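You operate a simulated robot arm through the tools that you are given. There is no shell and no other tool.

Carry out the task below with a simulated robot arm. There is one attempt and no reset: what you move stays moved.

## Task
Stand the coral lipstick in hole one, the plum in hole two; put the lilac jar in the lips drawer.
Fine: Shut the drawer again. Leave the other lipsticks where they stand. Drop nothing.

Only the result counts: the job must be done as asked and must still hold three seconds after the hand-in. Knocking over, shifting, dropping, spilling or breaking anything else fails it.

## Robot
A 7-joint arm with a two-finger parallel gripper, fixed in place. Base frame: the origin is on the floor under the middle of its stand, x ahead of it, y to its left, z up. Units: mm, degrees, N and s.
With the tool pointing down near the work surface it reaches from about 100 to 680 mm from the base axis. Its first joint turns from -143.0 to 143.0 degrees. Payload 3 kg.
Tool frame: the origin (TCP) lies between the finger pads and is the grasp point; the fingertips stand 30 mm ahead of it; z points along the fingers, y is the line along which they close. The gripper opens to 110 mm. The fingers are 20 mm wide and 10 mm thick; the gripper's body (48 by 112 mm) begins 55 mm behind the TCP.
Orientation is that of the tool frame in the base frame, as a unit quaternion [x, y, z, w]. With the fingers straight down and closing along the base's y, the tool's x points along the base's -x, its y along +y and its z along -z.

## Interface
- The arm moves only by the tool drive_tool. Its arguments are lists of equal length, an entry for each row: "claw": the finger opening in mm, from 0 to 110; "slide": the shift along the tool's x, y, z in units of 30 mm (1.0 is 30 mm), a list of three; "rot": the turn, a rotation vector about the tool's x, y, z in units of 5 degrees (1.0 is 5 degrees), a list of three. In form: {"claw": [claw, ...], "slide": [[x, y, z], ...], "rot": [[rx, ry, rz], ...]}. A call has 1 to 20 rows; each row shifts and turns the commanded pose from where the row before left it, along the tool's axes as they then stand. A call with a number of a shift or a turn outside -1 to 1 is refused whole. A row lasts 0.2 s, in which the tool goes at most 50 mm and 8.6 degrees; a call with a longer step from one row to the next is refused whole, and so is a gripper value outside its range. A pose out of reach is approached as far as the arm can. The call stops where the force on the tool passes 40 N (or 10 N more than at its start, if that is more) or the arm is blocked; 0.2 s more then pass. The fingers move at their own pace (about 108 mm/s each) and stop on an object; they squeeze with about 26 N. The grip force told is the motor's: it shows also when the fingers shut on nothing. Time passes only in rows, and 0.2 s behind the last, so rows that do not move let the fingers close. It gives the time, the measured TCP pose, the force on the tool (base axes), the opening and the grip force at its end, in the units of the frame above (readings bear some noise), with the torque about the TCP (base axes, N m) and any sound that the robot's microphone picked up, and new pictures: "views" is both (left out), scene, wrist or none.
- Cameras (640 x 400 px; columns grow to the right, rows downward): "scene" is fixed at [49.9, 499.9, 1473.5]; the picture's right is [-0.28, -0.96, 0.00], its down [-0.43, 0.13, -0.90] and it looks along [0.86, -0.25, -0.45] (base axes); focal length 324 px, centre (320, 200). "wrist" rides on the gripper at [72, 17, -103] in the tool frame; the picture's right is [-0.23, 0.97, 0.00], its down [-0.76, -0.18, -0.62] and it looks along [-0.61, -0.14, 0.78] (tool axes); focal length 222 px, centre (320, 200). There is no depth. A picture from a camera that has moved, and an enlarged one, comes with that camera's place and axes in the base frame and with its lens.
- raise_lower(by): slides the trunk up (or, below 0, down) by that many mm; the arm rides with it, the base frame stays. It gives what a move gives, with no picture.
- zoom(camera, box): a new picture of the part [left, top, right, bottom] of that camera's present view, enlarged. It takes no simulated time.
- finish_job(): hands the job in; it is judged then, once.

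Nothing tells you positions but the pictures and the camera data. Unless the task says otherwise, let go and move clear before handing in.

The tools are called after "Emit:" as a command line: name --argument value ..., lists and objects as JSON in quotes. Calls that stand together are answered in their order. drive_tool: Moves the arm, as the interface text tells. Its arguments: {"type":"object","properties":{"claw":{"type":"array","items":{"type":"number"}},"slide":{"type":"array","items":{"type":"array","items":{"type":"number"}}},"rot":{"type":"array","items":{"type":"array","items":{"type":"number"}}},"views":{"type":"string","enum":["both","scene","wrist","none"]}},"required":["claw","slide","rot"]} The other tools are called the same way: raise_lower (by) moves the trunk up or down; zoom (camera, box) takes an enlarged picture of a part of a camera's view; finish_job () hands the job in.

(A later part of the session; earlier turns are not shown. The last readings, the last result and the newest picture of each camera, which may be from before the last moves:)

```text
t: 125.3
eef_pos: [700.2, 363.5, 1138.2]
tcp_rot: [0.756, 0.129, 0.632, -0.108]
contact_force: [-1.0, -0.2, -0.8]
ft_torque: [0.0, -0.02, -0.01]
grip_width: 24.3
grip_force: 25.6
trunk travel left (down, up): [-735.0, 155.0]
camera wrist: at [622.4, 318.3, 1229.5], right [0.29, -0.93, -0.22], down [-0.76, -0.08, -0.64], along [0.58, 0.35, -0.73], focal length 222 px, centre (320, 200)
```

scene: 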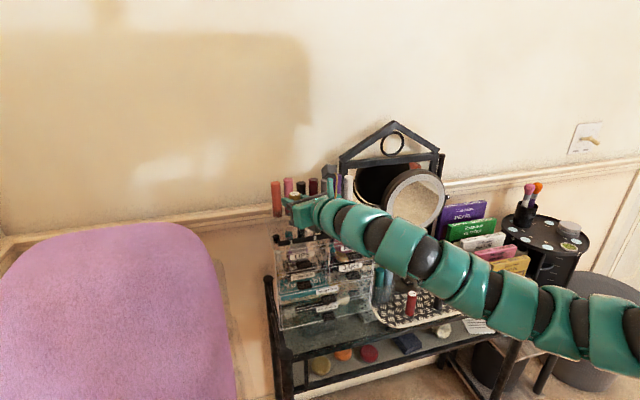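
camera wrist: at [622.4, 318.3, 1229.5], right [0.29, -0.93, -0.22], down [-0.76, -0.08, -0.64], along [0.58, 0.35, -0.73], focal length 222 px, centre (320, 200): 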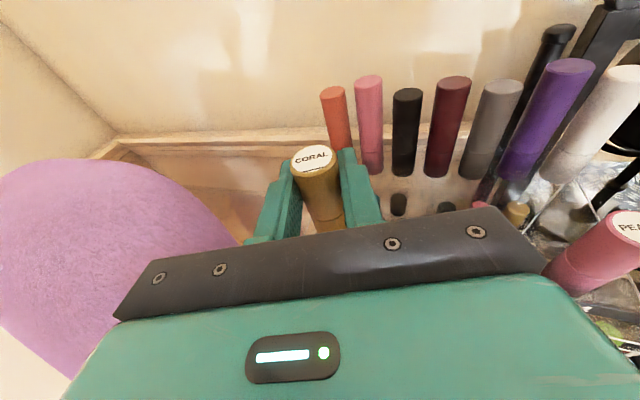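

Emit:
drive_tool --claw '[10, 10, 10]' --slide '[[0.07, -0.095, 0.385], [0.07, -0.095, 0.385], [0, 0, 0]]' --rot '[[0, 0, 0], [0, 0, 0], [0, 0, 0]]'

Emit:
zoom --camera "scene" --box '[265, 170, 365, 240]'

Emit:
zoom --camera "wrist" --box '[200, 60, 440, 220]'

```text
t: 126.1
eef_pos: [719.9, 377.1, 1140.4]
tcp_rot: [0.755, 0.13, 0.633, -0.109]
contact_force: [0.0, -1.1, -0.6]
ft_torque: [0.04, -0.01, -0.01]
grip_width: 24.6
grip_force: 26.3
trunk travel left (down, up): [-735.0, 155.0]
camera wrist: at [642.5, 331.3, 1230.2], right [0.29, -0.93, -0.22], down [-0.76, -0.08, -0.64], along [0.58, 0.36, -0.73], focal length 222 px, centre (320, 200)
```

scene: 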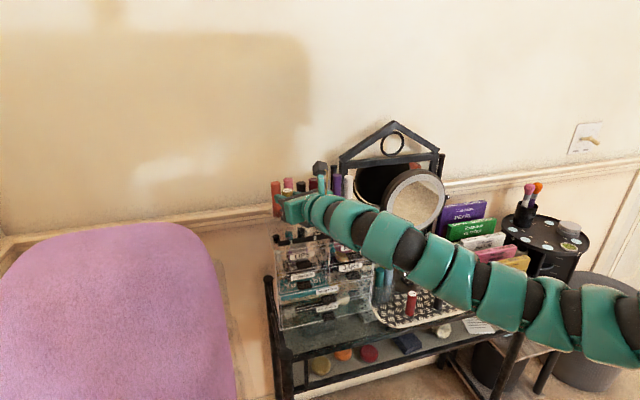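
wrist: 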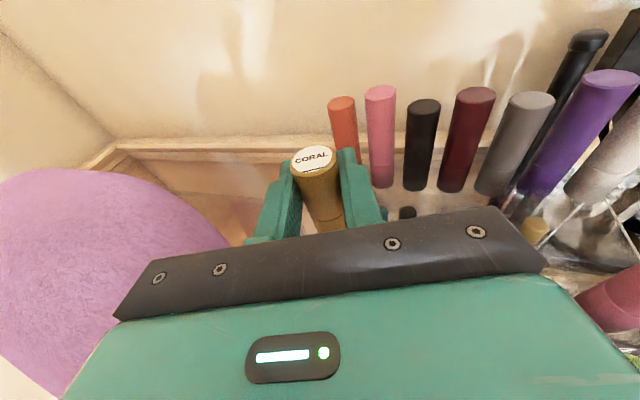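

```text
5.71 times, centred on (315, 205) of scene
camera zoom: at [49.9, 499.9, 1473.5], right [-0.28, -0.96, 0.0], down [-0.43, 0.13, -0.9], along [0.86, -0.25, -0.45], focal length 1852 px, centre (349, 171)
```

zoom: 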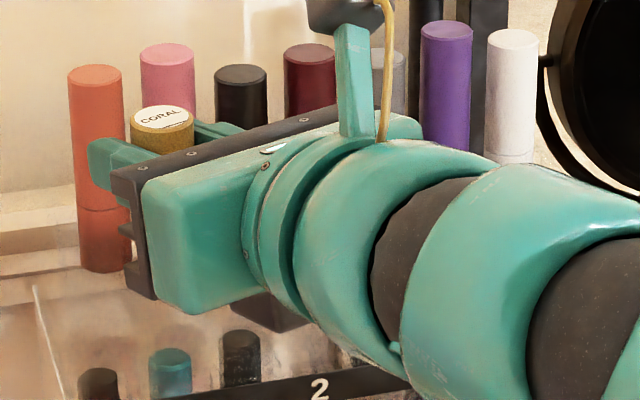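

```text
2.50 times, centred on (320, 140) of wrist
camera zoom: at [642.5, 331.3, 1230.2], right [0.29, -0.93, -0.22], down [-0.76, -0.08, -0.64], along [0.58, 0.36, -0.73], focal length 555 px, centre (320, 350)
```

zoom: 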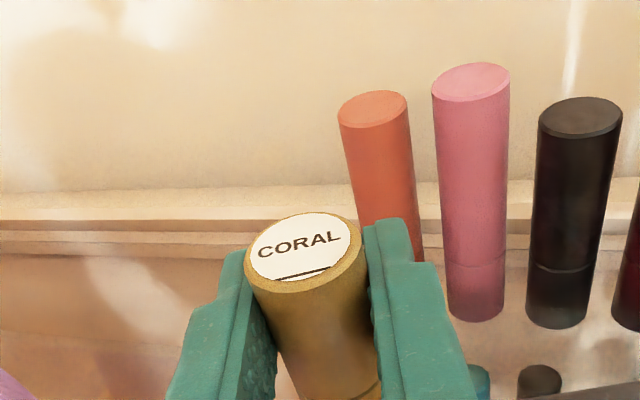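

Both cameras put CORAL's axis at about (727.9, 379.2), within half a millimetre of hole 1. Lowering to just above the rack.

Emit:
drive_tool --claw '[10, 10, 10, 10]' --slide '[[-0.55, 0, 0.099], [-0.55, 0, 0.099], [-0.21, 0, 0.038], [0, 0, 0]]' --rot '[[0, 0, 0], [0, 0, 0], [0, 0, 0], [0, 0, 0]]'

Emit:
zoom --camera "scene" --box '[265, 190, 365, 260]'

Emit:
zoom --camera "wrist" --box '[200, 60, 440, 220]'

```text
t: 127.1
eef_pos: [720.1, 378.8, 1100.1]
tcp_rot: [0.755, 0.13, 0.633, -0.109]
contact_force: [0.9, 0.5, -0.2]
ft_torque: [-0.01, 0.0, 0.01]
grip_width: 24.5
grip_force: 26.5
trunk travel left (down, up): [-735.0, 155.0]
camera wrist: at [641.9, 331.8, 1189.8], right [0.29, -0.93, -0.22], down [-0.76, -0.08, -0.64], along [0.58, 0.35, -0.73], focal length 222 px, centre (320, 200)
```

scene: 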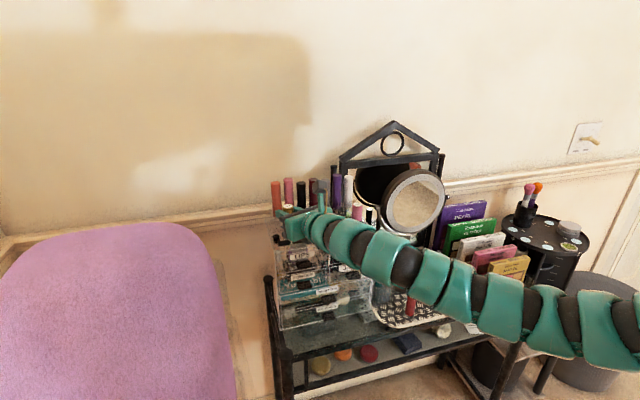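
wrist: 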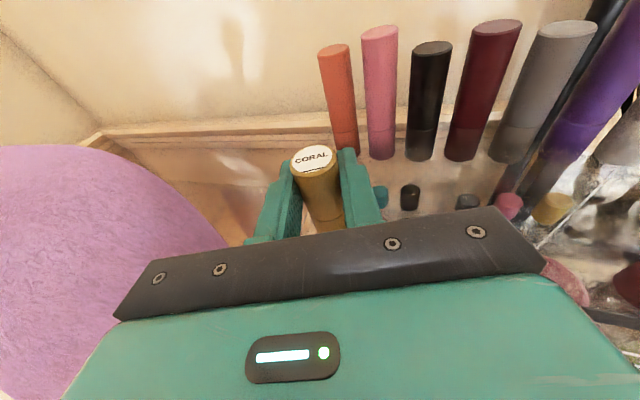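

```text
5.71 times, centred on (315, 225) of scene
camera zoom: at [49.9, 499.9, 1473.5], right [-0.28, -0.96, 0.0], down [-0.43, 0.13, -0.9], along [0.86, -0.25, -0.45], focal length 1852 px, centre (349, 57)
```

zoom: 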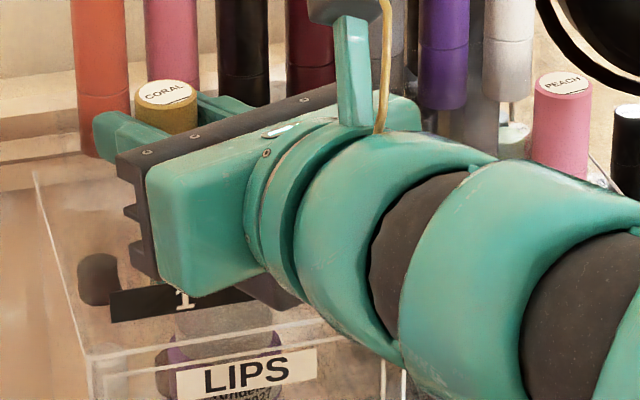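

```text
2.50 times, centred on (320, 140) of wrist
camera zoom: at [641.9, 331.8, 1189.8], right [0.29, -0.93, -0.22], down [-0.76, -0.08, -0.64], along [0.58, 0.35, -0.73], focal length 555 px, centre (320, 350)
```

zoom: 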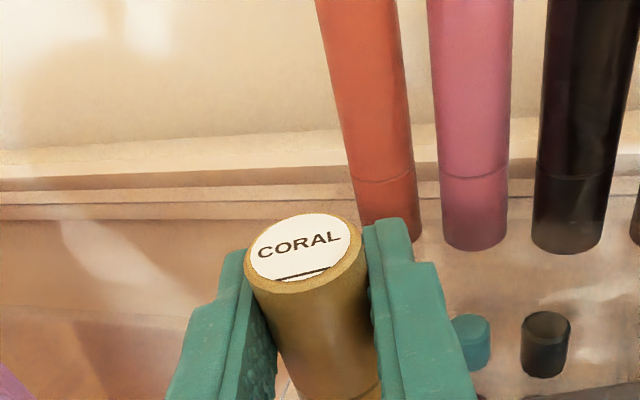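

Emit:
drive_tool --claw '[10, 10, 10]' --slide '[[-0.1, 0, 0.018], [-0.1, 0, 0.018], [0, 0, 0]]' --rot '[[0, 0, 0], [0, 0, 0], [0, 0, 0]]' --views "none"

Emit:
drive_tool --claw '[10, 10]' --slide '[[-0.1, 0, 0.018], [0, 0, 0]]' --rot '[[0, 0, 0], [0, 0, 0]]' --views "none"

```text
t: 127.9
eef_pos: [719.5, 377.9, 1095.6]
tcp_rot: [0.755, 0.13, 0.634, -0.109]
contact_force: [2.8, 1.6, 5.1]
ft_torque: [0.12, -0.08, 0.01]
grip_width: 24.6
grip_force: 25.6
trunk travel left (down, up): [-735.0, 155.0]
```

```text
t: 128.5
eef_pos: [719.4, 377.2, 1093.3]
tcp_rot: [0.755, 0.13, 0.634, -0.11]
contact_force: [9.8, 1.4, 16.5]
ft_torque: [0.06, -0.36, -0.06]
grip_width: 24.5
grip_force: 25.7
trunk travel left (down, up): [-735.0, 155.0]
```

Contact came about 16 mm early, with a push toward +x, so the lipstick is touching the front rim of the hole. I'll lift 3 mm, shift +2 mm in x and try again gently.

Emit:
drive_tool --claw '[10, 10]' --slide '[[0.11, 0.022, 0.044], [0, 0, 0]]' --rot '[[0, 0, 0], [0, 0, 0]]' --views "none"

Emit:
drive_tool --claw '[10, 10, 10]' --slide '[[-0.082, 0, 0.0148], [-0.082, 0, 0.0148], [0, 0, 0]]' --rot '[[0, 0, 0], [0, 0, 0], [0, 0, 0]]' --views "none"

```text
t: 129.1
eef_pos: [720.8, 379.3, 1093.6]
tcp_rot: [0.756, 0.13, 0.633, -0.108]
contact_force: [0.9, -0.2, -0.2]
ft_torque: [0.02, 0.0, 0.03]
grip_width: 24.3
grip_force: 25.2
trunk travel left (down, up): [-735.0, 155.0]
```

```text
t: 129.9
eef_pos: [721.6, 377.7, 1088.7]
tcp_rot: [0.755, 0.13, 0.633, -0.108]
contact_force: [-0.4, 0.3, 0.0]
ft_torque: [0.02, 0.0, 0.03]
grip_width: 24.7
grip_force: 25.3
trunk travel left (down, up): [-735.0, 155.0]
```

No force now, so it's going in. Continuing down in small steps.

Emit:
drive_tool --claw '[10, 10, 10]' --slide '[[-0.066, 0, 0.012], [-0.066, 0, 0.012], [0, 0, 0]]' --rot '[[0, 0, 0], [0, 0, 0], [0, 0, 0]]'

Emit:
zoom --camera "wrist" --box '[200, 60, 440, 220]'

Emit:
zoom --camera "scene" --box '[265, 190, 365, 260]'

```text
t: 130.7
eef_pos: [721.3, 378.4, 1085.8]
tcp_rot: [0.756, 0.13, 0.633, -0.108]
contact_force: [0.1, -0.5, 0.1]
ft_torque: [0.02, 0.02, 0.04]
grip_width: 24.8
grip_force: 26.3
trunk travel left (down, up): [-735.0, 155.0]
camera wrist: at [643.3, 331.7, 1175.4], right [0.29, -0.93, -0.22], down [-0.76, -0.08, -0.64], along [0.58, 0.35, -0.73], focal length 222 px, centre (320, 200)
```

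scene: 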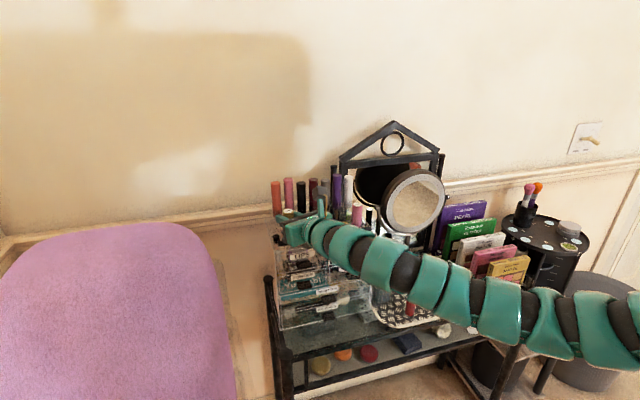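
wrist: 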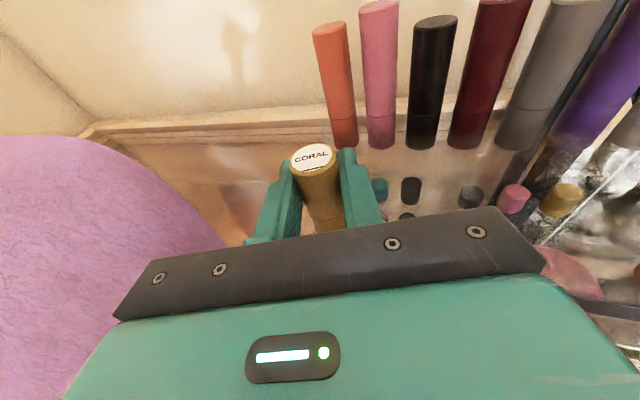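

```text
2.50 times, centred on (320, 140) of wrist
camera zoom: at [643.3, 331.7, 1175.4], right [0.29, -0.93, -0.22], down [-0.76, -0.08, -0.64], along [0.58, 0.35, -0.73], focal length 555 px, centre (320, 350)
```

zoom: 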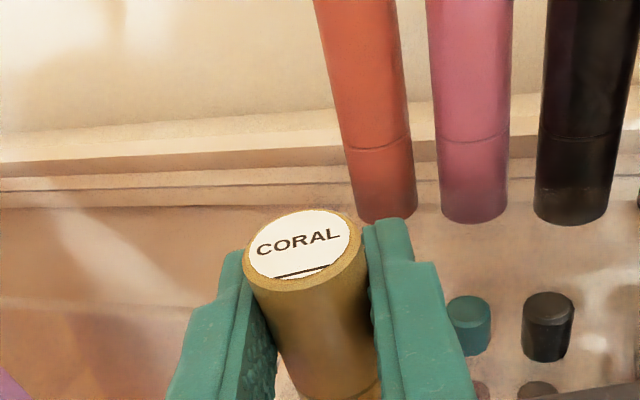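

```text
5.71 times, centred on (315, 225) of scene
camera zoom: at [49.9, 499.9, 1473.5], right [-0.28, -0.96, 0.0], down [-0.43, 0.13, -0.9], along [0.86, -0.25, -0.45], focal length 1852 px, centre (349, 57)
```

zoom: 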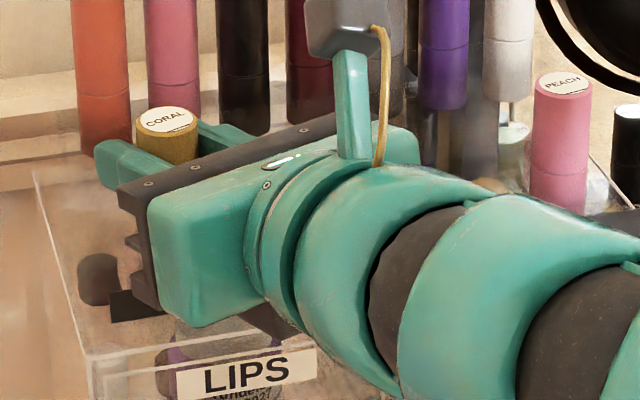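

It has slid into the hole by about 10 mm without resistance. Continuing until it seats.

Emit:
drive_tool --claw '[10, 10, 10]' --slide '[[-0.066, 0, 0.012], [-0.066, 0, 0.012], [0, 0, 0]]' --rot '[[0, 0, 0], [0, 0, 0], [0, 0, 0]]' --views "none"

Emit:
drive_tool --claw '[10, 10]' --slide '[[-0.066, 0, 0.012], [0, 0, 0]]' --rot '[[0, 0, 0], [0, 0, 0]]' --views "none"

```text
t: 131.5
eef_pos: [720.8, 380.0, 1080.7]
tcp_rot: [0.756, 0.13, 0.633, -0.108]
contact_force: [0.5, -0.2, -0.5]
ft_torque: [0.04, 0.02, -0.04]
grip_width: 24.4
grip_force: 25.6
trunk travel left (down, up): [-735.0, 155.0]
```

```text
t: 132.1
eef_pos: [721.7, 378.6, 1079.2]
tcp_rot: [0.755, 0.13, 0.633, -0.109]
contact_force: [-0.3, 0.0, 0.5]
ft_torque: [0.03, 0.02, -0.01]
grip_width: 24.5
grip_force: 26.1
trunk travel left (down, up): [-735.0, 155.0]
```

Emit:
drive_tool --claw '[10, 10]' --slide '[[-0.066, 0, 0.012], [0, 0, 0]]' --rot '[[0, 0, 0], [0, 0, 0]]' --views "none"

Emit:
drive_tool --claw '[10, 10]' --slide '[[-0.05, 0, 0.009], [0, 0, 0]]' --rot '[[0, 0, 0], [0, 0, 0]]'

Emit:
zoom --camera "scene" --box '[265, 190, 365, 260]'

Emit:
zoom --camera "wrist" --box '[200, 60, 440, 220]'

```text
t: 132.7
eef_pos: [722.5, 379.0, 1077.8]
tcp_rot: [0.755, 0.13, 0.633, -0.108]
contact_force: [0.7, -0.5, -0.6]
ft_torque: [0.0, -0.01, -0.02]
grip_width: 24.5
grip_force: 25.9
trunk travel left (down, up): [-735.0, 155.0]
```

```text
t: 133.3
eef_pos: [722.8, 377.5, 1075.8]
tcp_rot: [0.755, 0.13, 0.633, -0.108]
contact_force: [-0.2, 0.1, 0.1]
ft_torque: [0.0, -0.02, 0.0]
grip_width: 24.6
grip_force: 25.4
trunk travel left (down, up): [-735.0, 155.0]
camera wrist: at [643.7, 331.4, 1166.5], right [0.29, -0.93, -0.22], down [-0.76, -0.08, -0.64], along [0.58, 0.35, -0.73], focal length 222 px, centre (320, 200)
```

scene: 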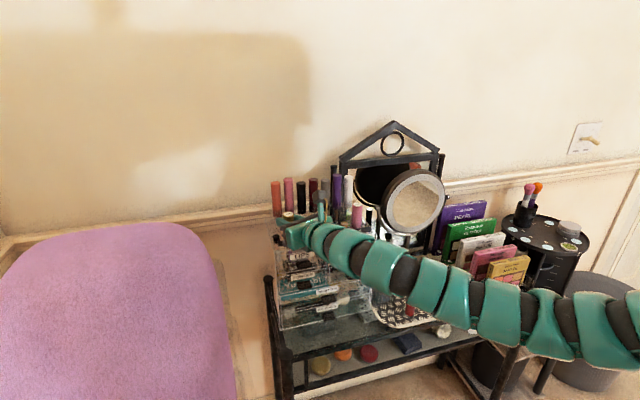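
wrist: 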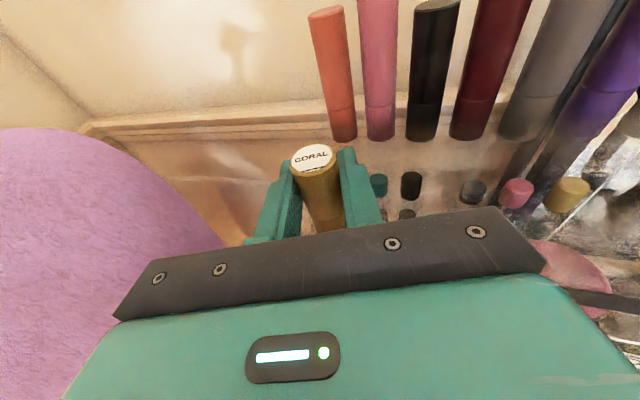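

```text
5.71 times, centred on (315, 225) of scene
camera zoom: at [49.9, 499.9, 1473.5], right [-0.28, -0.96, 0.0], down [-0.43, 0.13, -0.9], along [0.86, -0.25, -0.45], focal length 1852 px, centre (349, 57)
```

zoom: 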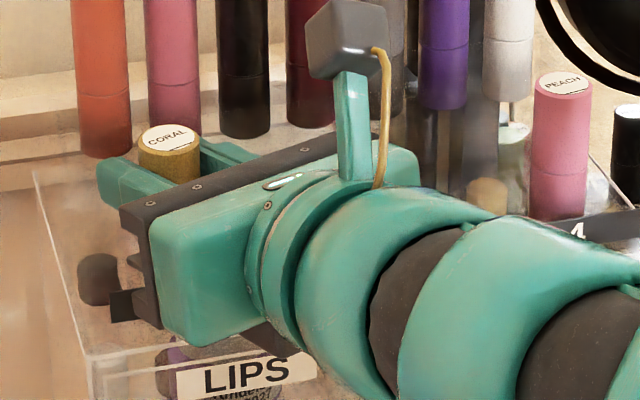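

```text
2.50 times, centred on (320, 140) of wrist
camera zoom: at [643.7, 331.4, 1166.5], right [0.29, -0.93, -0.22], down [-0.76, -0.08, -0.64], along [0.58, 0.35, -0.73], focal length 555 px, centre (320, 350)
```

zoom: 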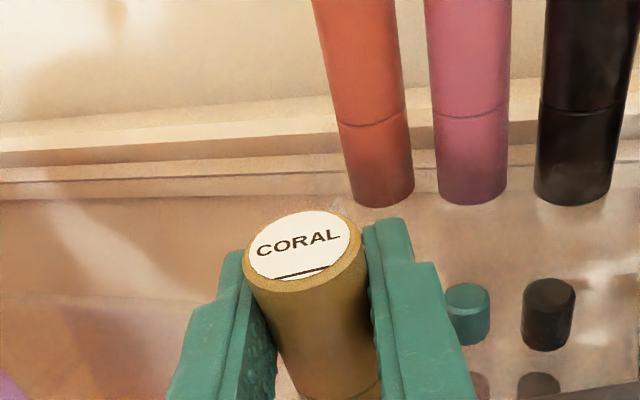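

Emit:
drive_tool --claw '[10, 10]' --slide '[[-0.066, 0, 0.012], [0, 0, 0]]' --rot '[[0, 0, 0], [0, 0, 0]]' --views "none"

Emit:
drive_tool --claw '[10, 10]' --slide '[[-0.066, 0, 0.012], [0, 0, 0]]' --rot '[[0, 0, 0], [0, 0, 0]]' --views "none"

```text
t: 133.9
eef_pos: [722.5, 378.7, 1075.6]
tcp_rot: [0.755, 0.13, 0.633, -0.109]
contact_force: [2.4, 1.4, 6.5]
ft_torque: [0.0, -0.12, -0.05]
grip_width: 24.4
grip_force: 26.2
trunk travel left (down, up): [-735.0, 155.0]
```

```text
t: 134.5
eef_pos: [719.7, 378.5, 1074.2]
tcp_rot: [0.755, 0.129, 0.634, -0.108]
contact_force: [4.1, 1.9, 16.0]
ft_torque: [0.26, -0.17, 0.14]
grip_width: 24.7
grip_force: 25.6
trunk travel left (down, up): [-735.0, 155.0]
```

Seated on the hole's floor (about 20 mm deep). Easing the pressure and releasing.

Emit:
drive_tool --claw '[10, 10]' --slide '[[0.05, 0, -0.009], [0, 0, 0]]' --rot '[[0, 0, 0], [0, 0, 0]]' --views "none"

Emit:
drive_tool --claw '[28, 34, 40, 46, 46]' --slide '[[0, 0, 0], [0, 0, 0], [0, 0, 0], [0, 0, 0], [0, 0, 0]]' --rot '[[0, 0, 0], [0, 0, 0], [0, 0, 0], [0, 0, 0], [0, 0, 0]]'

Emit:
zoom --camera "wrist" --box '[200, 60, 440, 220]'

Emit:
zoom --camera "scene" --box '[265, 190, 365, 260]'

```text
t: 135.1
eef_pos: [721.2, 379.9, 1074.6]
tcp_rot: [0.755, 0.13, 0.634, -0.109]
contact_force: [2.3, -0.1, 13.6]
ft_torque: [0.01, -0.08, -0.03]
grip_width: 24.3
grip_force: 25.9
trunk travel left (down, up): [-735.0, 155.0]
```

```text
t: 136.3
eef_pos: [722.0, 377.4, 1072.3]
tcp_rot: [0.755, 0.13, 0.633, -0.109]
contact_force: [1.0, 0.0, 0.9]
ft_torque: [0.0, 0.0, 0.01]
grip_width: 45.9
grip_force: 0.1
trunk travel left (down, up): [-735.0, 155.0]
camera wrist: at [644.1, 331.6, 1163.7], right [0.29, -0.93, -0.22], down [-0.76, -0.08, -0.64], along [0.58, 0.35, -0.73], focal length 222 px, centre (320, 200)
```

scene: 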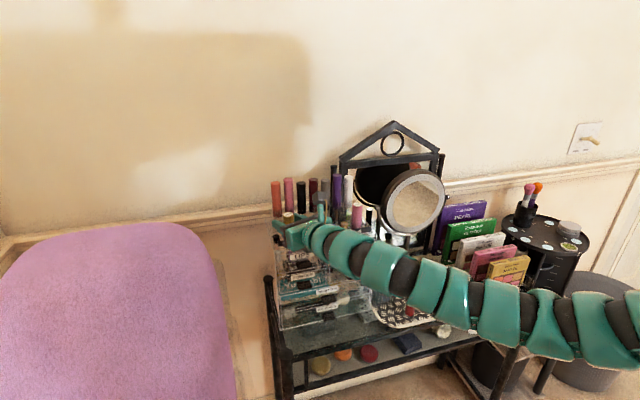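
wrist: 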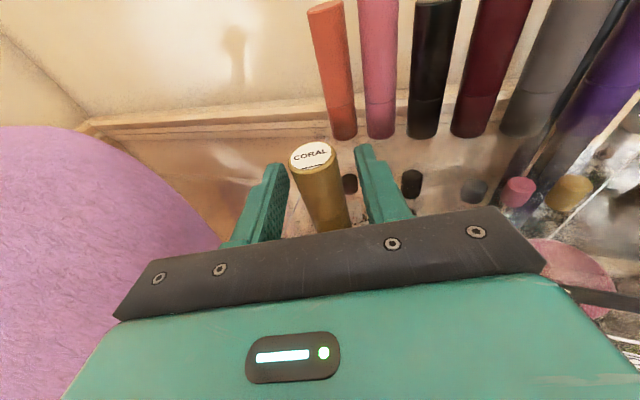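

```text
2.50 times, centred on (320, 140) of wrist
camera zoom: at [644.1, 331.6, 1163.7], right [0.29, -0.93, -0.22], down [-0.76, -0.08, -0.64], along [0.58, 0.35, -0.73], focal length 555 px, centre (320, 350)
```

zoom: 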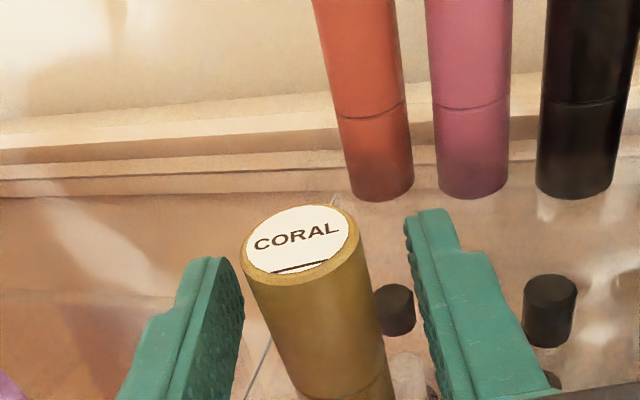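

```text
5.71 times, centred on (315, 225) of scene
camera zoom: at [49.9, 499.9, 1473.5], right [-0.28, -0.96, 0.0], down [-0.43, 0.13, -0.9], along [0.86, -0.25, -0.45], focal length 1852 px, centre (349, 57)
```

zoom: 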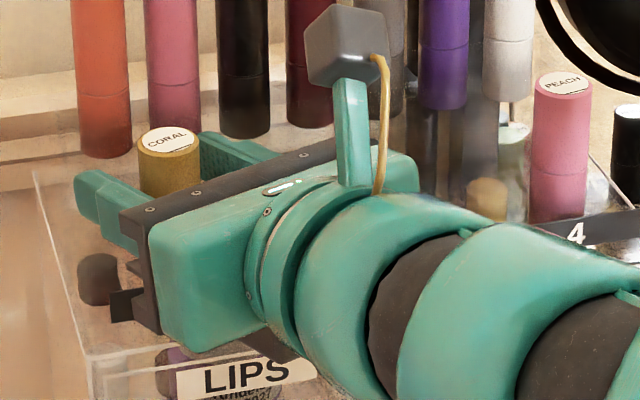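

CORAL stands in hole 1 at the same height as PEACH. Backing straight out along the finger direction.

Emit:
drive_tool --claw '[48, 50, 50, 50, 50, 50]' --slide '[[0, 0, -0.3], [0, 0, -0.7], [0, 0, -1], [0, 0, -1], [0, 0, 0], [0, 0, 0]]' --rot '[[0, 0, 0], [0, 0, 0], [0, 0, 0], [0, 0, 0], [0, 0, 0], [0, 0, 0]]'

Emit:
zoom --camera "wrist" --box '[200, 40, 500, 220]'

Emit:
zoom --camera "scene" --box '[265, 180, 385, 260]'

```text
t: 137.7
eef_pos: [638.1, 348.5, 1088.5]
tcp_rot: [0.755, 0.129, 0.633, -0.108]
contact_force: [-0.4, 0.3, -1.1]
ft_torque: [0.0, -0.02, -0.01]
grip_width: 50.2
grip_force: 0.0
trunk travel left (down, up): [-735.0, 155.0]
camera wrist: at [560.1, 302.2, 1177.9], right [0.29, -0.93, -0.22], down [-0.76, -0.08, -0.64], along [0.58, 0.35, -0.73], focal length 222 px, centre (320, 200)
```

scene: 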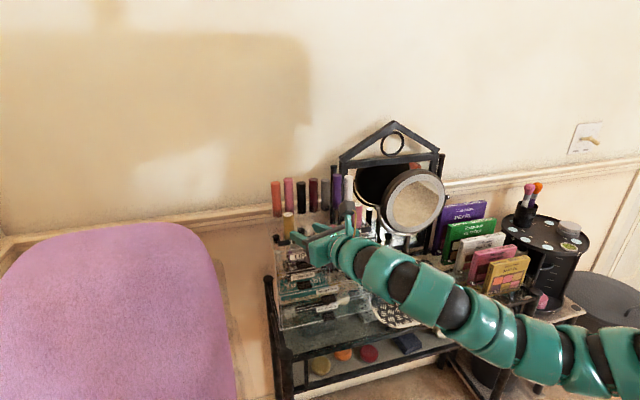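
wrist: 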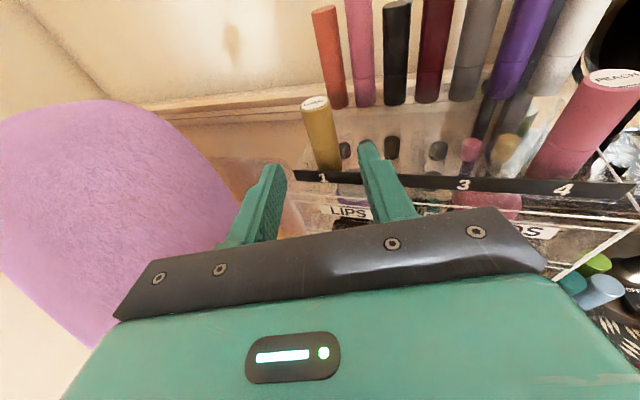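

```text
2.13 times, centred on (350, 130) of wrist
camera zoom: at [560.1, 302.2, 1177.9], right [0.29, -0.93, -0.22], down [-0.76, -0.08, -0.64], along [0.58, 0.35, -0.73], focal length 474 px, centre (256, 349)
```

zoom: 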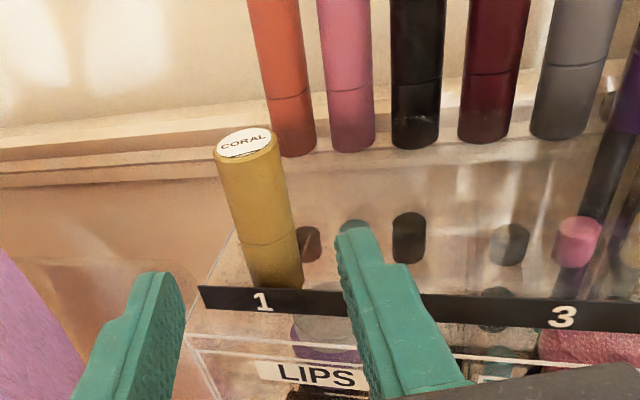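

```text
5.00 times, centred on (325, 220) of scene
camera zoom: at [49.9, 499.9, 1473.5], right [-0.28, -0.96, 0.0], down [-0.43, 0.13, -0.9], along [0.86, -0.25, -0.45], focal length 1621 px, centre (295, 100)
```

zoom: 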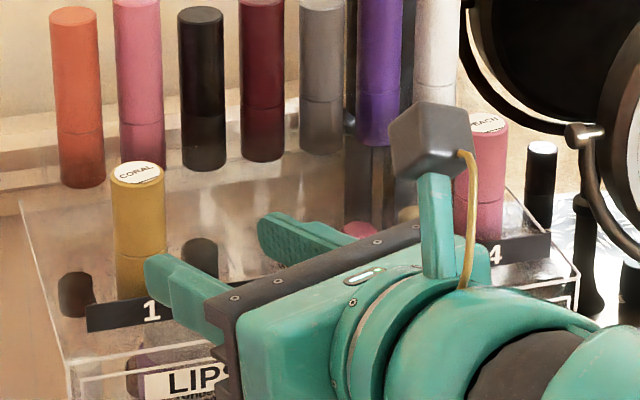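

Next, PLUM. Reversing the path: yaw back to 0, down in front of the organiser, then to the right.

Emit:
drive_tool --claw '[50, 50, 50, 50, 50, 50, 50, 50, 50, 50, 50, 50, 50, 50]' --slide '[[0, 0, 0], [0, 0, 0], [0, 0, 0], [0, 0, 0], [-0.9, 0.09, -0.223], [-0.9, 0.09, -0.223], [-0.9, 0.09, -0.223], [0, 0.917, 0], [0, 0.917, 0], [0, 0.917, 0], [0, 0.917, 0], [0, 0.917, 0], [0, 0.917, 0], [0, 0, 0]]' --rot '[[-0.984, 0, 0.177], [-0.984, 0, 0.177], [-0.984, 0, 0.177], [-0.87, 0, 0.156], [0, 0, 0], [0, 0, 0], [0, 0, 0], [0, 0, 0], [0, 0, 0], [0, 0, 0], [0, 0, 0], [0, 0, 0], [0, 0, 0], [0, 0, 0]]' --views "scene"

Emit:
raise_lower --by -60

```text
t: 140.7
eef_pos: [605.6, 176.7, 1010.4]
tcp_rot: [0.767, 0.0, 0.642, 0.0]
contact_force: [0.1, -0.2, 0.1]
ft_torque: [0.01, 0.01, 0.04]
grip_width: 50.1
grip_force: 0.0
trunk travel left (down, up): [-735.0, 155.0]
```

scene: 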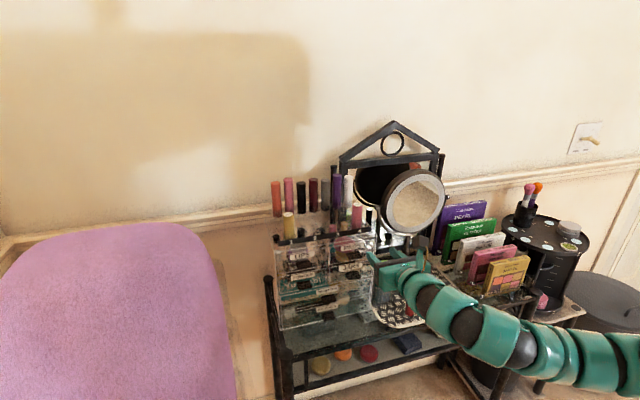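

```text
t: 141.7
eef_pos: [605.8, 175.3, 951.0]
tcp_rot: [0.766, 0.001, 0.642, -0.002]
contact_force: [0.3, -1.0, 0.3]
ft_torque: [0.0, 0.01, -0.02]
grip_width: 50.0
grip_force: 0.1
trunk travel left (down, up): [-675.0, 215.0]
```

Emit:
drive_tool --claw '[52, 52, 52, 52, 52, 52]' --slide '[[-0.54, 0.843, 0.02], [-0.54, 0.843, 0.02], [-0.54, 0.843, 0.02], [-0.54, 0.843, 0.02], [-0.54, 0.843, 0.02], [0, 0, 0]]' --rot '[[0, 0, 0], [0, 0, 0], [0, 0, 0], [0, 0, 0], [0, 0, 0], [0, 0, 0]]'

Emit:
zoom --camera "wrist" --box '[200, 60, 440, 220]'

```text
t: 143.1
eef_pos: [593.5, 46.7, 871.0]
tcp_rot: [0.766, 0.0, 0.642, 0.0]
contact_force: [-0.7, -0.7, 0.3]
ft_torque: [0.01, 0.0, 0.02]
grip_width: 52.0
grip_force: 0.1
trunk travel left (down, up): [-675.0, 215.0]
camera wrist: at [505.9, 28.4, 961.9], right [-0.04, -0.97, -0.22], down [-0.75, 0.18, -0.64], along [0.66, 0.14, -0.73], focal length 222 px, centre (320, 200)
```

scene: 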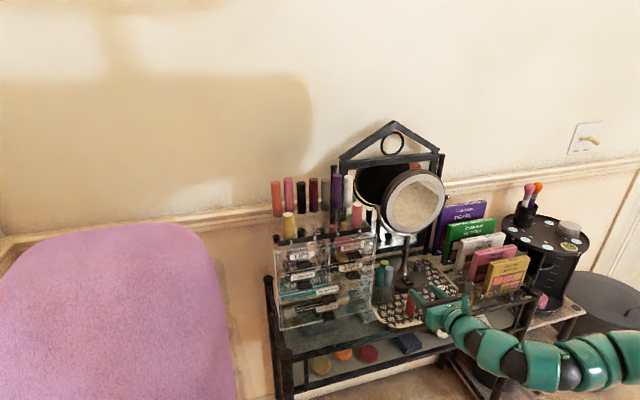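
wrist: 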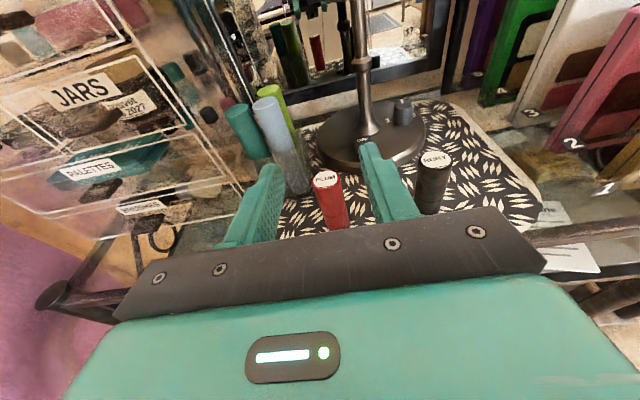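

```text
2.50 times, centred on (320, 140) of wrist
camera zoom: at [505.9, 28.4, 961.9], right [-0.04, -0.97, -0.22], down [-0.75, 0.18, -0.64], along [0.66, 0.14, -0.73], focal length 555 px, centre (320, 350)
```

zoom: 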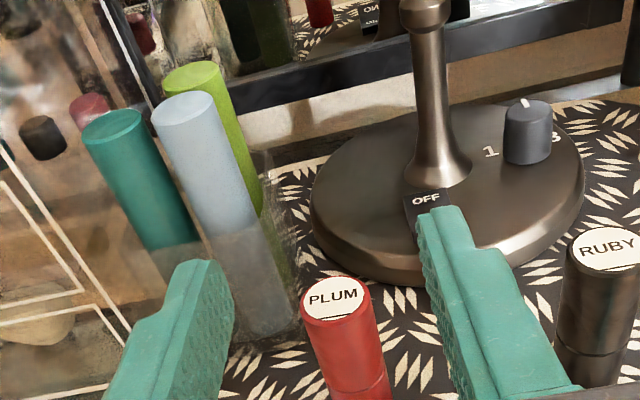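

Emit:
drive_tool --claw '[52, 52, 52, 52]' --slide '[[-0.696, -0.036, 0.149], [-0.696, -0.036, 0.149], [-0.696, -0.036, 0.149], [0, 0, 0]]' --rot '[[0, 0, 0], [0, 0, 0], [0, 0, 0], [0, 0, 0]]' --views "wrist"

Emit:
zoom --camera "wrist" --box '[200, 60, 440, 220]'

```text
t: 144.1
eef_pos: [595.4, 52.2, 806.9]
tcp_rot: [0.767, 0.0, 0.642, 0.0]
contact_force: [-1.1, -0.3, -0.1]
ft_torque: [0.02, -0.01, -0.01]
grip_width: 52.3
grip_force: 0.0
trunk travel left (down, up): [-675.0, 215.0]
camera wrist: at [507.8, 34.1, 897.9], right [-0.04, -0.97, -0.22], down [-0.75, 0.18, -0.64], along [0.66, 0.14, -0.73], focal length 222 px, centre (320, 200)
```

wrist: 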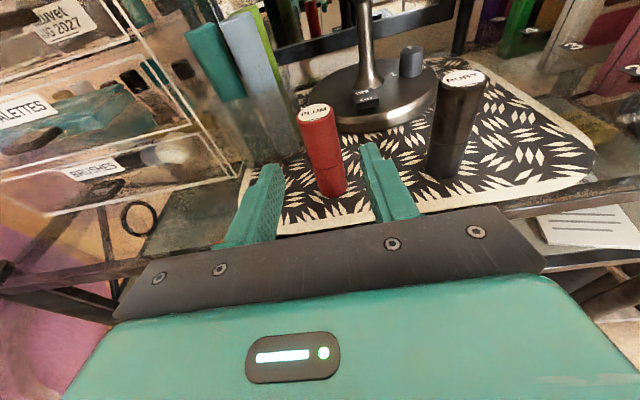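

```text
2.50 times, centred on (320, 140) of wrist
camera zoom: at [507.8, 34.1, 897.9], right [-0.04, -0.97, -0.22], down [-0.75, 0.18, -0.64], along [0.66, 0.14, -0.73], focal length 555 px, centre (320, 350)
```

zoom: 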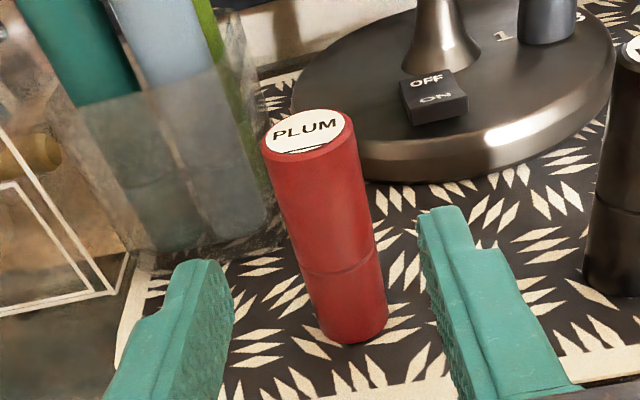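

Emit:
drive_tool --claw '[52, 52, 52, 52, 52]' --slide '[[0.082, 0.04, 0.519], [0.082, 0.03, 0.519], [0.082, 0.014, 0.519], [0, 0, 0], [0, 0, 0]]' --rot '[[0, 0, 0], [0, 0, 0], [0, 0, 0], [0, 0, 0], [0, 0, 0]]' --views "wrist"

Emit:
zoom --camera "wrist" --box '[200, 60, 440, 220]'

Emit:
zoom --camera "scene" --box '[370, 250, 470, 330]'

```text
t: 145.3
eef_pos: [643.1, 50.8, 807.0]
tcp_rot: [0.767, 0.001, 0.642, -0.001]
contact_force: [-0.3, -0.6, -0.2]
ft_torque: [0.01, 0.02, 0.01]
grip_width: 51.9
grip_force: 0.0
trunk travel left (down, up): [-675.0, 215.0]
camera wrist: at [554.7, 32.7, 896.2], right [-0.04, -0.97, -0.22], down [-0.75, 0.18, -0.64], along [0.66, 0.14, -0.73], focal length 222 px, centre (320, 200)
```

wrist: 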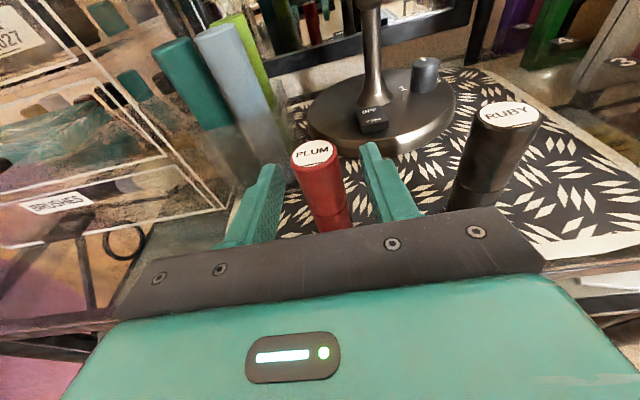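

```text
2.50 times, centred on (320, 140) of wrist
camera zoom: at [554.7, 32.7, 896.2], right [-0.04, -0.97, -0.22], down [-0.75, 0.18, -0.64], along [0.66, 0.14, -0.73], focal length 555 px, centre (320, 350)
```

zoom: 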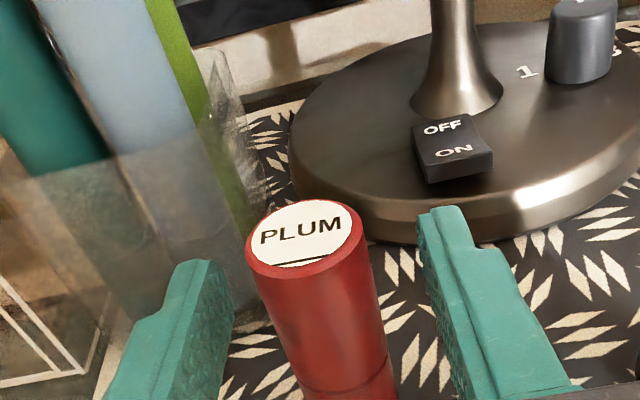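

```text
5.00 times, centred on (420, 290) of scene
camera zoom: at [49.9, 499.9, 1473.5], right [-0.28, -0.96, 0.0], down [-0.43, 0.13, -0.9], along [0.86, -0.25, -0.45], focal length 1621 px, centre (-180, -250)
```

zoom: 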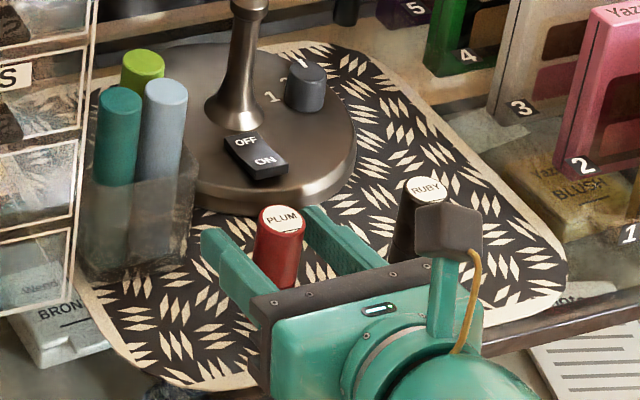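

PLUM is about 1.4 mm off centre; correcting and then closing gently.

Emit:
drive_tool --claw '[52, 52, 52]' --slide '[[0, 0.047, 0], [0, 0, 0], [0, 0, 0]]' --rot '[[0, 0, 0], [0, 0, 0], [0, 0, 0]]' --views "wrist"

Emit:
drive_tool --claw '[40, 32, 28, 24, 20, 16]' --slide '[[0, 0, 0], [0, 0, 0], [0, 0, 0], [0, 0, 0], [0, 0, 0], [0, 0, 0]]' --rot '[[0, 0, 0], [0, 0, 0], [0, 0, 0], [0, 0, 0], [0, 0, 0], [0, 0, 0]]'

Emit:
zoom --camera "wrist" --box '[200, 60, 440, 220]'

Emit:
zoom --camera "scene" --box '[370, 250, 470, 330]'

```text
t: 146.1
eef_pos: [644.1, 49.1, 806.0]
tcp_rot: [0.766, -0.001, 0.643, 0.0]
contact_force: [-1.0, -0.5, 0.0]
ft_torque: [-0.02, -0.02, 0.0]
grip_width: 52.4
grip_force: 0.1
trunk travel left (down, up): [-675.0, 215.0]
camera wrist: at [554.9, 31.0, 895.8], right [-0.04, -0.97, -0.22], down [-0.75, 0.18, -0.64], along [0.66, 0.14, -0.73], focal length 222 px, centre (320, 200)
```

wrist: 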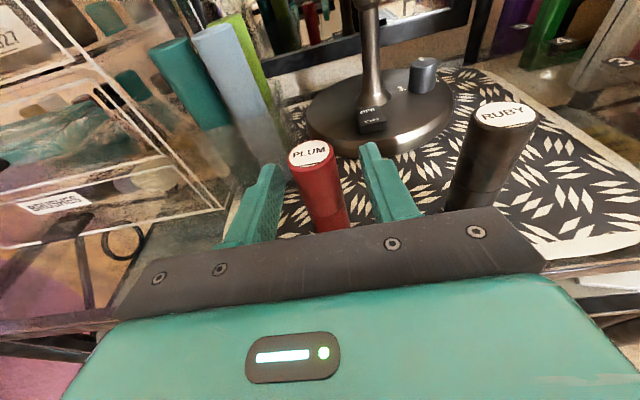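

```text
t: 147.5
eef_pos: [643.7, 49.4, 805.4]
tcp_rot: [0.767, 0.001, 0.642, -0.001]
contact_force: [0.2, -0.1, -0.2]
ft_torque: [0.03, -0.01, -0.04]
grip_width: 24.4
grip_force: 25.6
trunk travel left (down, up): [-675.0, 215.0]
camera wrist: at [554.8, 31.0, 895.8], right [-0.04, -0.97, -0.22], down [-0.75, 0.18, -0.64], along [0.66, 0.14, -0.73], focal length 222 px, centre (320, 200)
```

scene: 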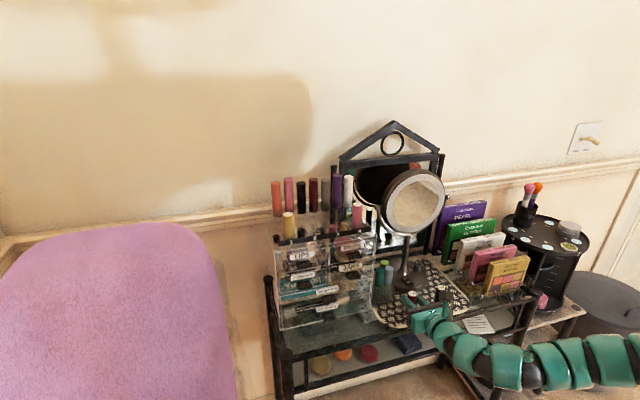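
wrist: 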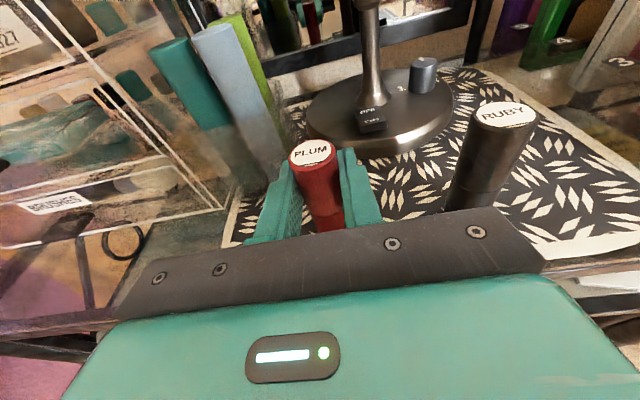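

```text
2.50 times, centred on (320, 140) of wrist
camera zoom: at [554.8, 31.0, 895.8], right [-0.04, -0.97, -0.22], down [-0.75, 0.18, -0.64], along [0.66, 0.14, -0.73], focal length 555 px, centre (320, 350)
```

zoom: 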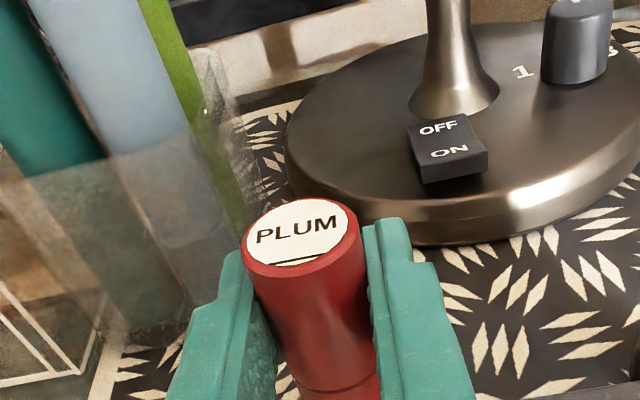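

```text
5.00 times, centred on (420, 290) of scene
camera zoom: at [49.9, 499.9, 1473.5], right [-0.28, -0.96, 0.0], down [-0.43, 0.13, -0.9], along [0.86, -0.25, -0.45], focal length 1621 px, centre (-180, -250)
```

zoom: 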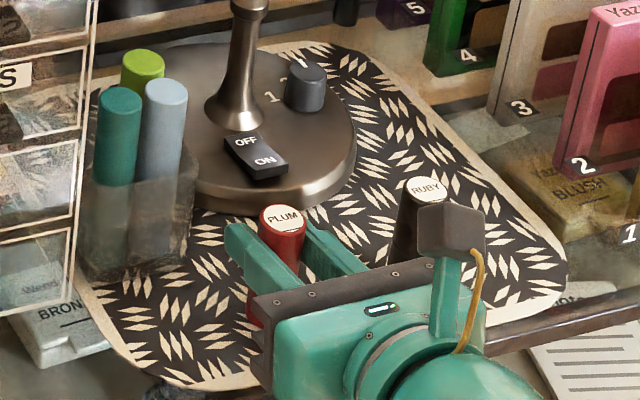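

PLUM is gripped cleanly. Lifting.

Emit:
drive_tool --claw '[10, 10, 10, 10, 10, 10]' --slide '[[0.3, 0, -0.054], [0.6, 0, -0.107], [0.98, 0, -0.176], [0.98, 0, -0.176], [0, 0, 0], [0, 0, 0]]' --rot '[[0, 0, 0], [0, 0, 0], [0, 0, 0], [0, 0, 0], [0, 0, 0], [0, 0, 0]]'

Emit:
zoom --camera "wrist" --box '[200, 60, 440, 220]'

Emit:
zoom --camera "scene" --box '[370, 220, 470, 300]'

```text
t: 148.9
eef_pos: [645.0, 50.3, 893.8]
tcp_rot: [0.767, 0.0, 0.642, 0.0]
contact_force: [1.0, 0.6, -0.3]
ft_torque: [-0.01, 0.0, 0.02]
grip_width: 23.9
grip_force: 26.2
trunk travel left (down, up): [-675.0, 215.0]
camera wrist: at [556.6, 31.8, 984.0], right [-0.04, -0.97, -0.22], down [-0.75, 0.18, -0.64], along [0.66, 0.14, -0.73], focal length 222 px, centre (320, 200)
```

scene: 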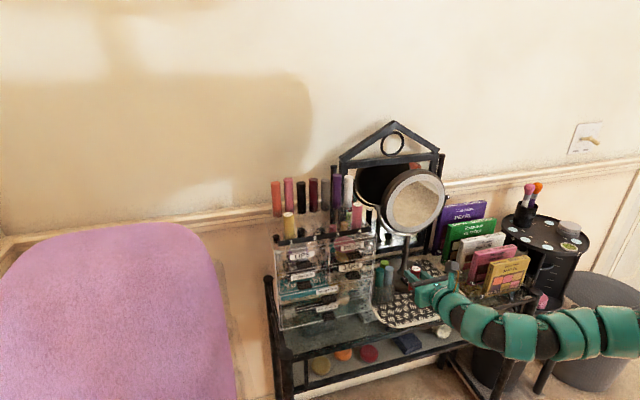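
wrist: 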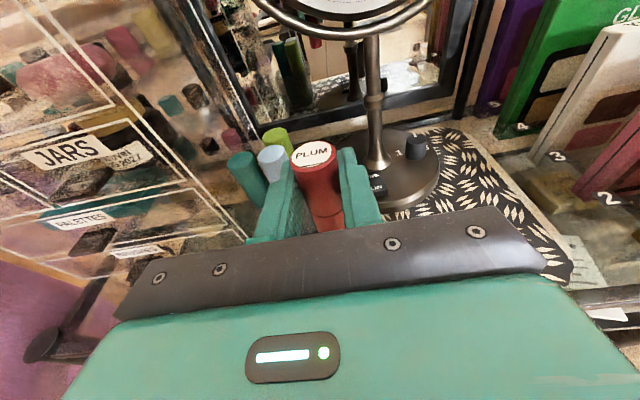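

```text
2.50 times, centred on (320, 140) of wrist
camera zoom: at [556.6, 31.8, 984.0], right [-0.04, -0.97, -0.22], down [-0.75, 0.18, -0.64], along [0.66, 0.14, -0.73], focal length 555 px, centre (320, 350)
```

zoom: 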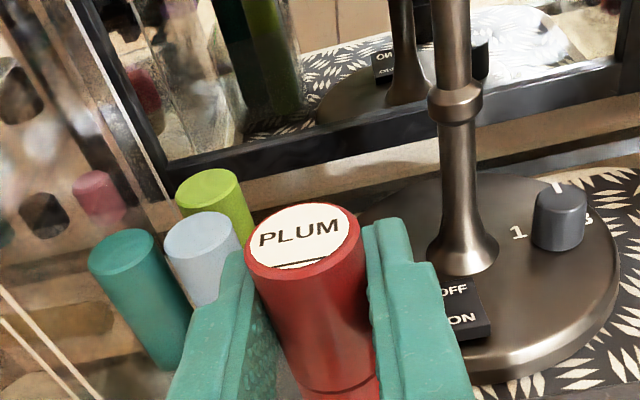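

```text
5.00 times, centred on (420, 260) of scene
camera zoom: at [49.9, 499.9, 1473.5], right [-0.28, -0.96, 0.0], down [-0.43, 0.13, -0.9], along [0.86, -0.25, -0.45], focal length 1621 px, centre (-180, -100)
```

zoom: 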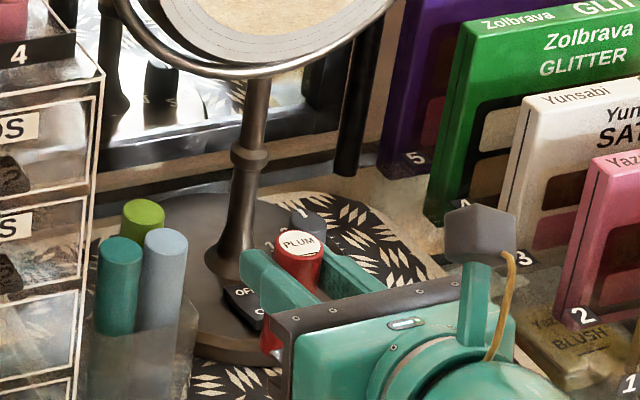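

PLUM is held upright. Carrying it back the same way: retract, go left, raise the trunk, then rise in front of hole 2.

Emit:
drive_tool --claw '[10, 10, 10, 10, 10, 10, 10, 10, 10]' --slide '[[0.785, 0, -0.818], [0.785, 0, -0.818], [0, -0.5, 0], [0, -0.9, 0], [0, -0.9, 0], [0, -0.9, 0], [0, -0.9, 0], [0, -0.4, 0], [0, 0, 0]]' --rot '[[0, 0, 0], [0, 0, 0], [0, 0, 0], [0, 0, 0], [0, 0, 0], [0, 0, 0], [0, 0, 0], [0, 0, 0], [0, 0, 0]]' --views "none"

Emit:
raise_lower --by 60

Emit:
drive_tool --claw '[10, 10, 10, 10, 10, 10, 10, 10, 10, 10]' --slide '[[0, -0.9, 0], [0, -0.9, 0], [0, -0.9, 0], [0, -0.9, 0], [0.877, 0, 0.053], [0.877, 0, 0.053], [0.877, 0, 0.053], [0.877, 0, 0.053], [0.877, 0, 0.053], [0, 0, 0]]' --rot '[[0, 0, 0], [0, 0, 0], [0, 0, 0], [0, 0, 0], [0, 0, 0], [0, 0, 0], [0, 0, 0], [0, 0, 0], [0, 0, 0], [0, 0, 0]]'

```text
t: 150.9
eef_pos: [603.5, 183.0, 949.3]
tcp_rot: [0.767, 0.001, 0.642, -0.001]
contact_force: [-0.1, 0.2, 0.2]
ft_torque: [0.01, 0.05, -0.05]
grip_width: 23.6
grip_force: 25.8
trunk travel left (down, up): [-675.0, 215.0]
```

```text
t: 151.9
eef_pos: [604.6, 182.6, 1008.7]
tcp_rot: [0.767, 0.001, 0.642, -0.001]
contact_force: [0.8, 0.0, 0.1]
ft_torque: [-0.01, 0.02, 0.02]
grip_width: 24.0
grip_force: 26.1
trunk travel left (down, up): [-735.0, 155.0]
```

```text
t: 154.1
eef_pos: [634.6, 290.9, 1138.7]
tcp_rot: [0.766, 0.0, 0.642, 0.0]
contact_force: [0.0, -0.6, -0.1]
ft_torque: [0.03, -0.02, -0.04]
grip_width: 24.1
grip_force: 25.8
trunk travel left (down, up): [-735.0, 155.0]
camera wrist: at [545.9, 273.1, 1228.7], right [-0.04, -0.97, -0.22], down [-0.75, 0.18, -0.64], along [0.66, 0.14, -0.73], focal length 222 px, centre (320, 200)
```

scene: 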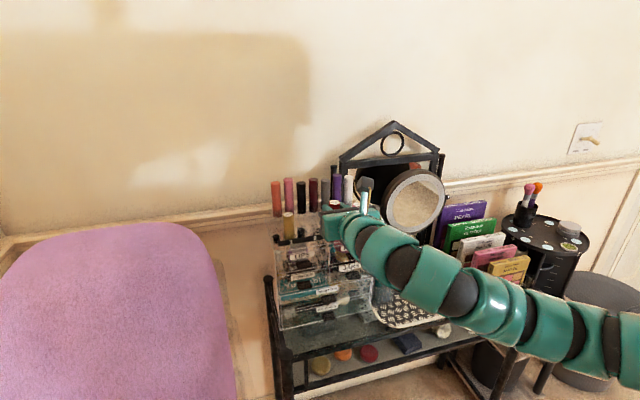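
wrist: 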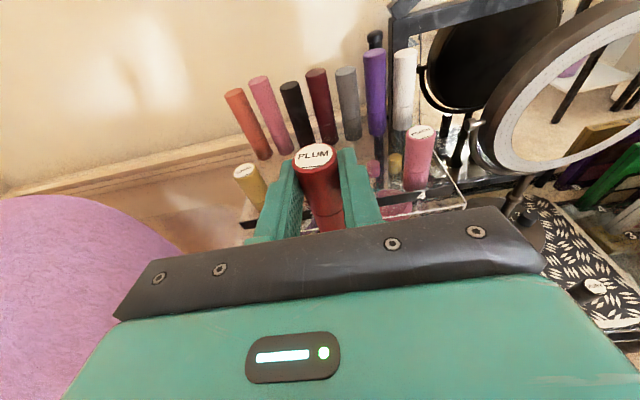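

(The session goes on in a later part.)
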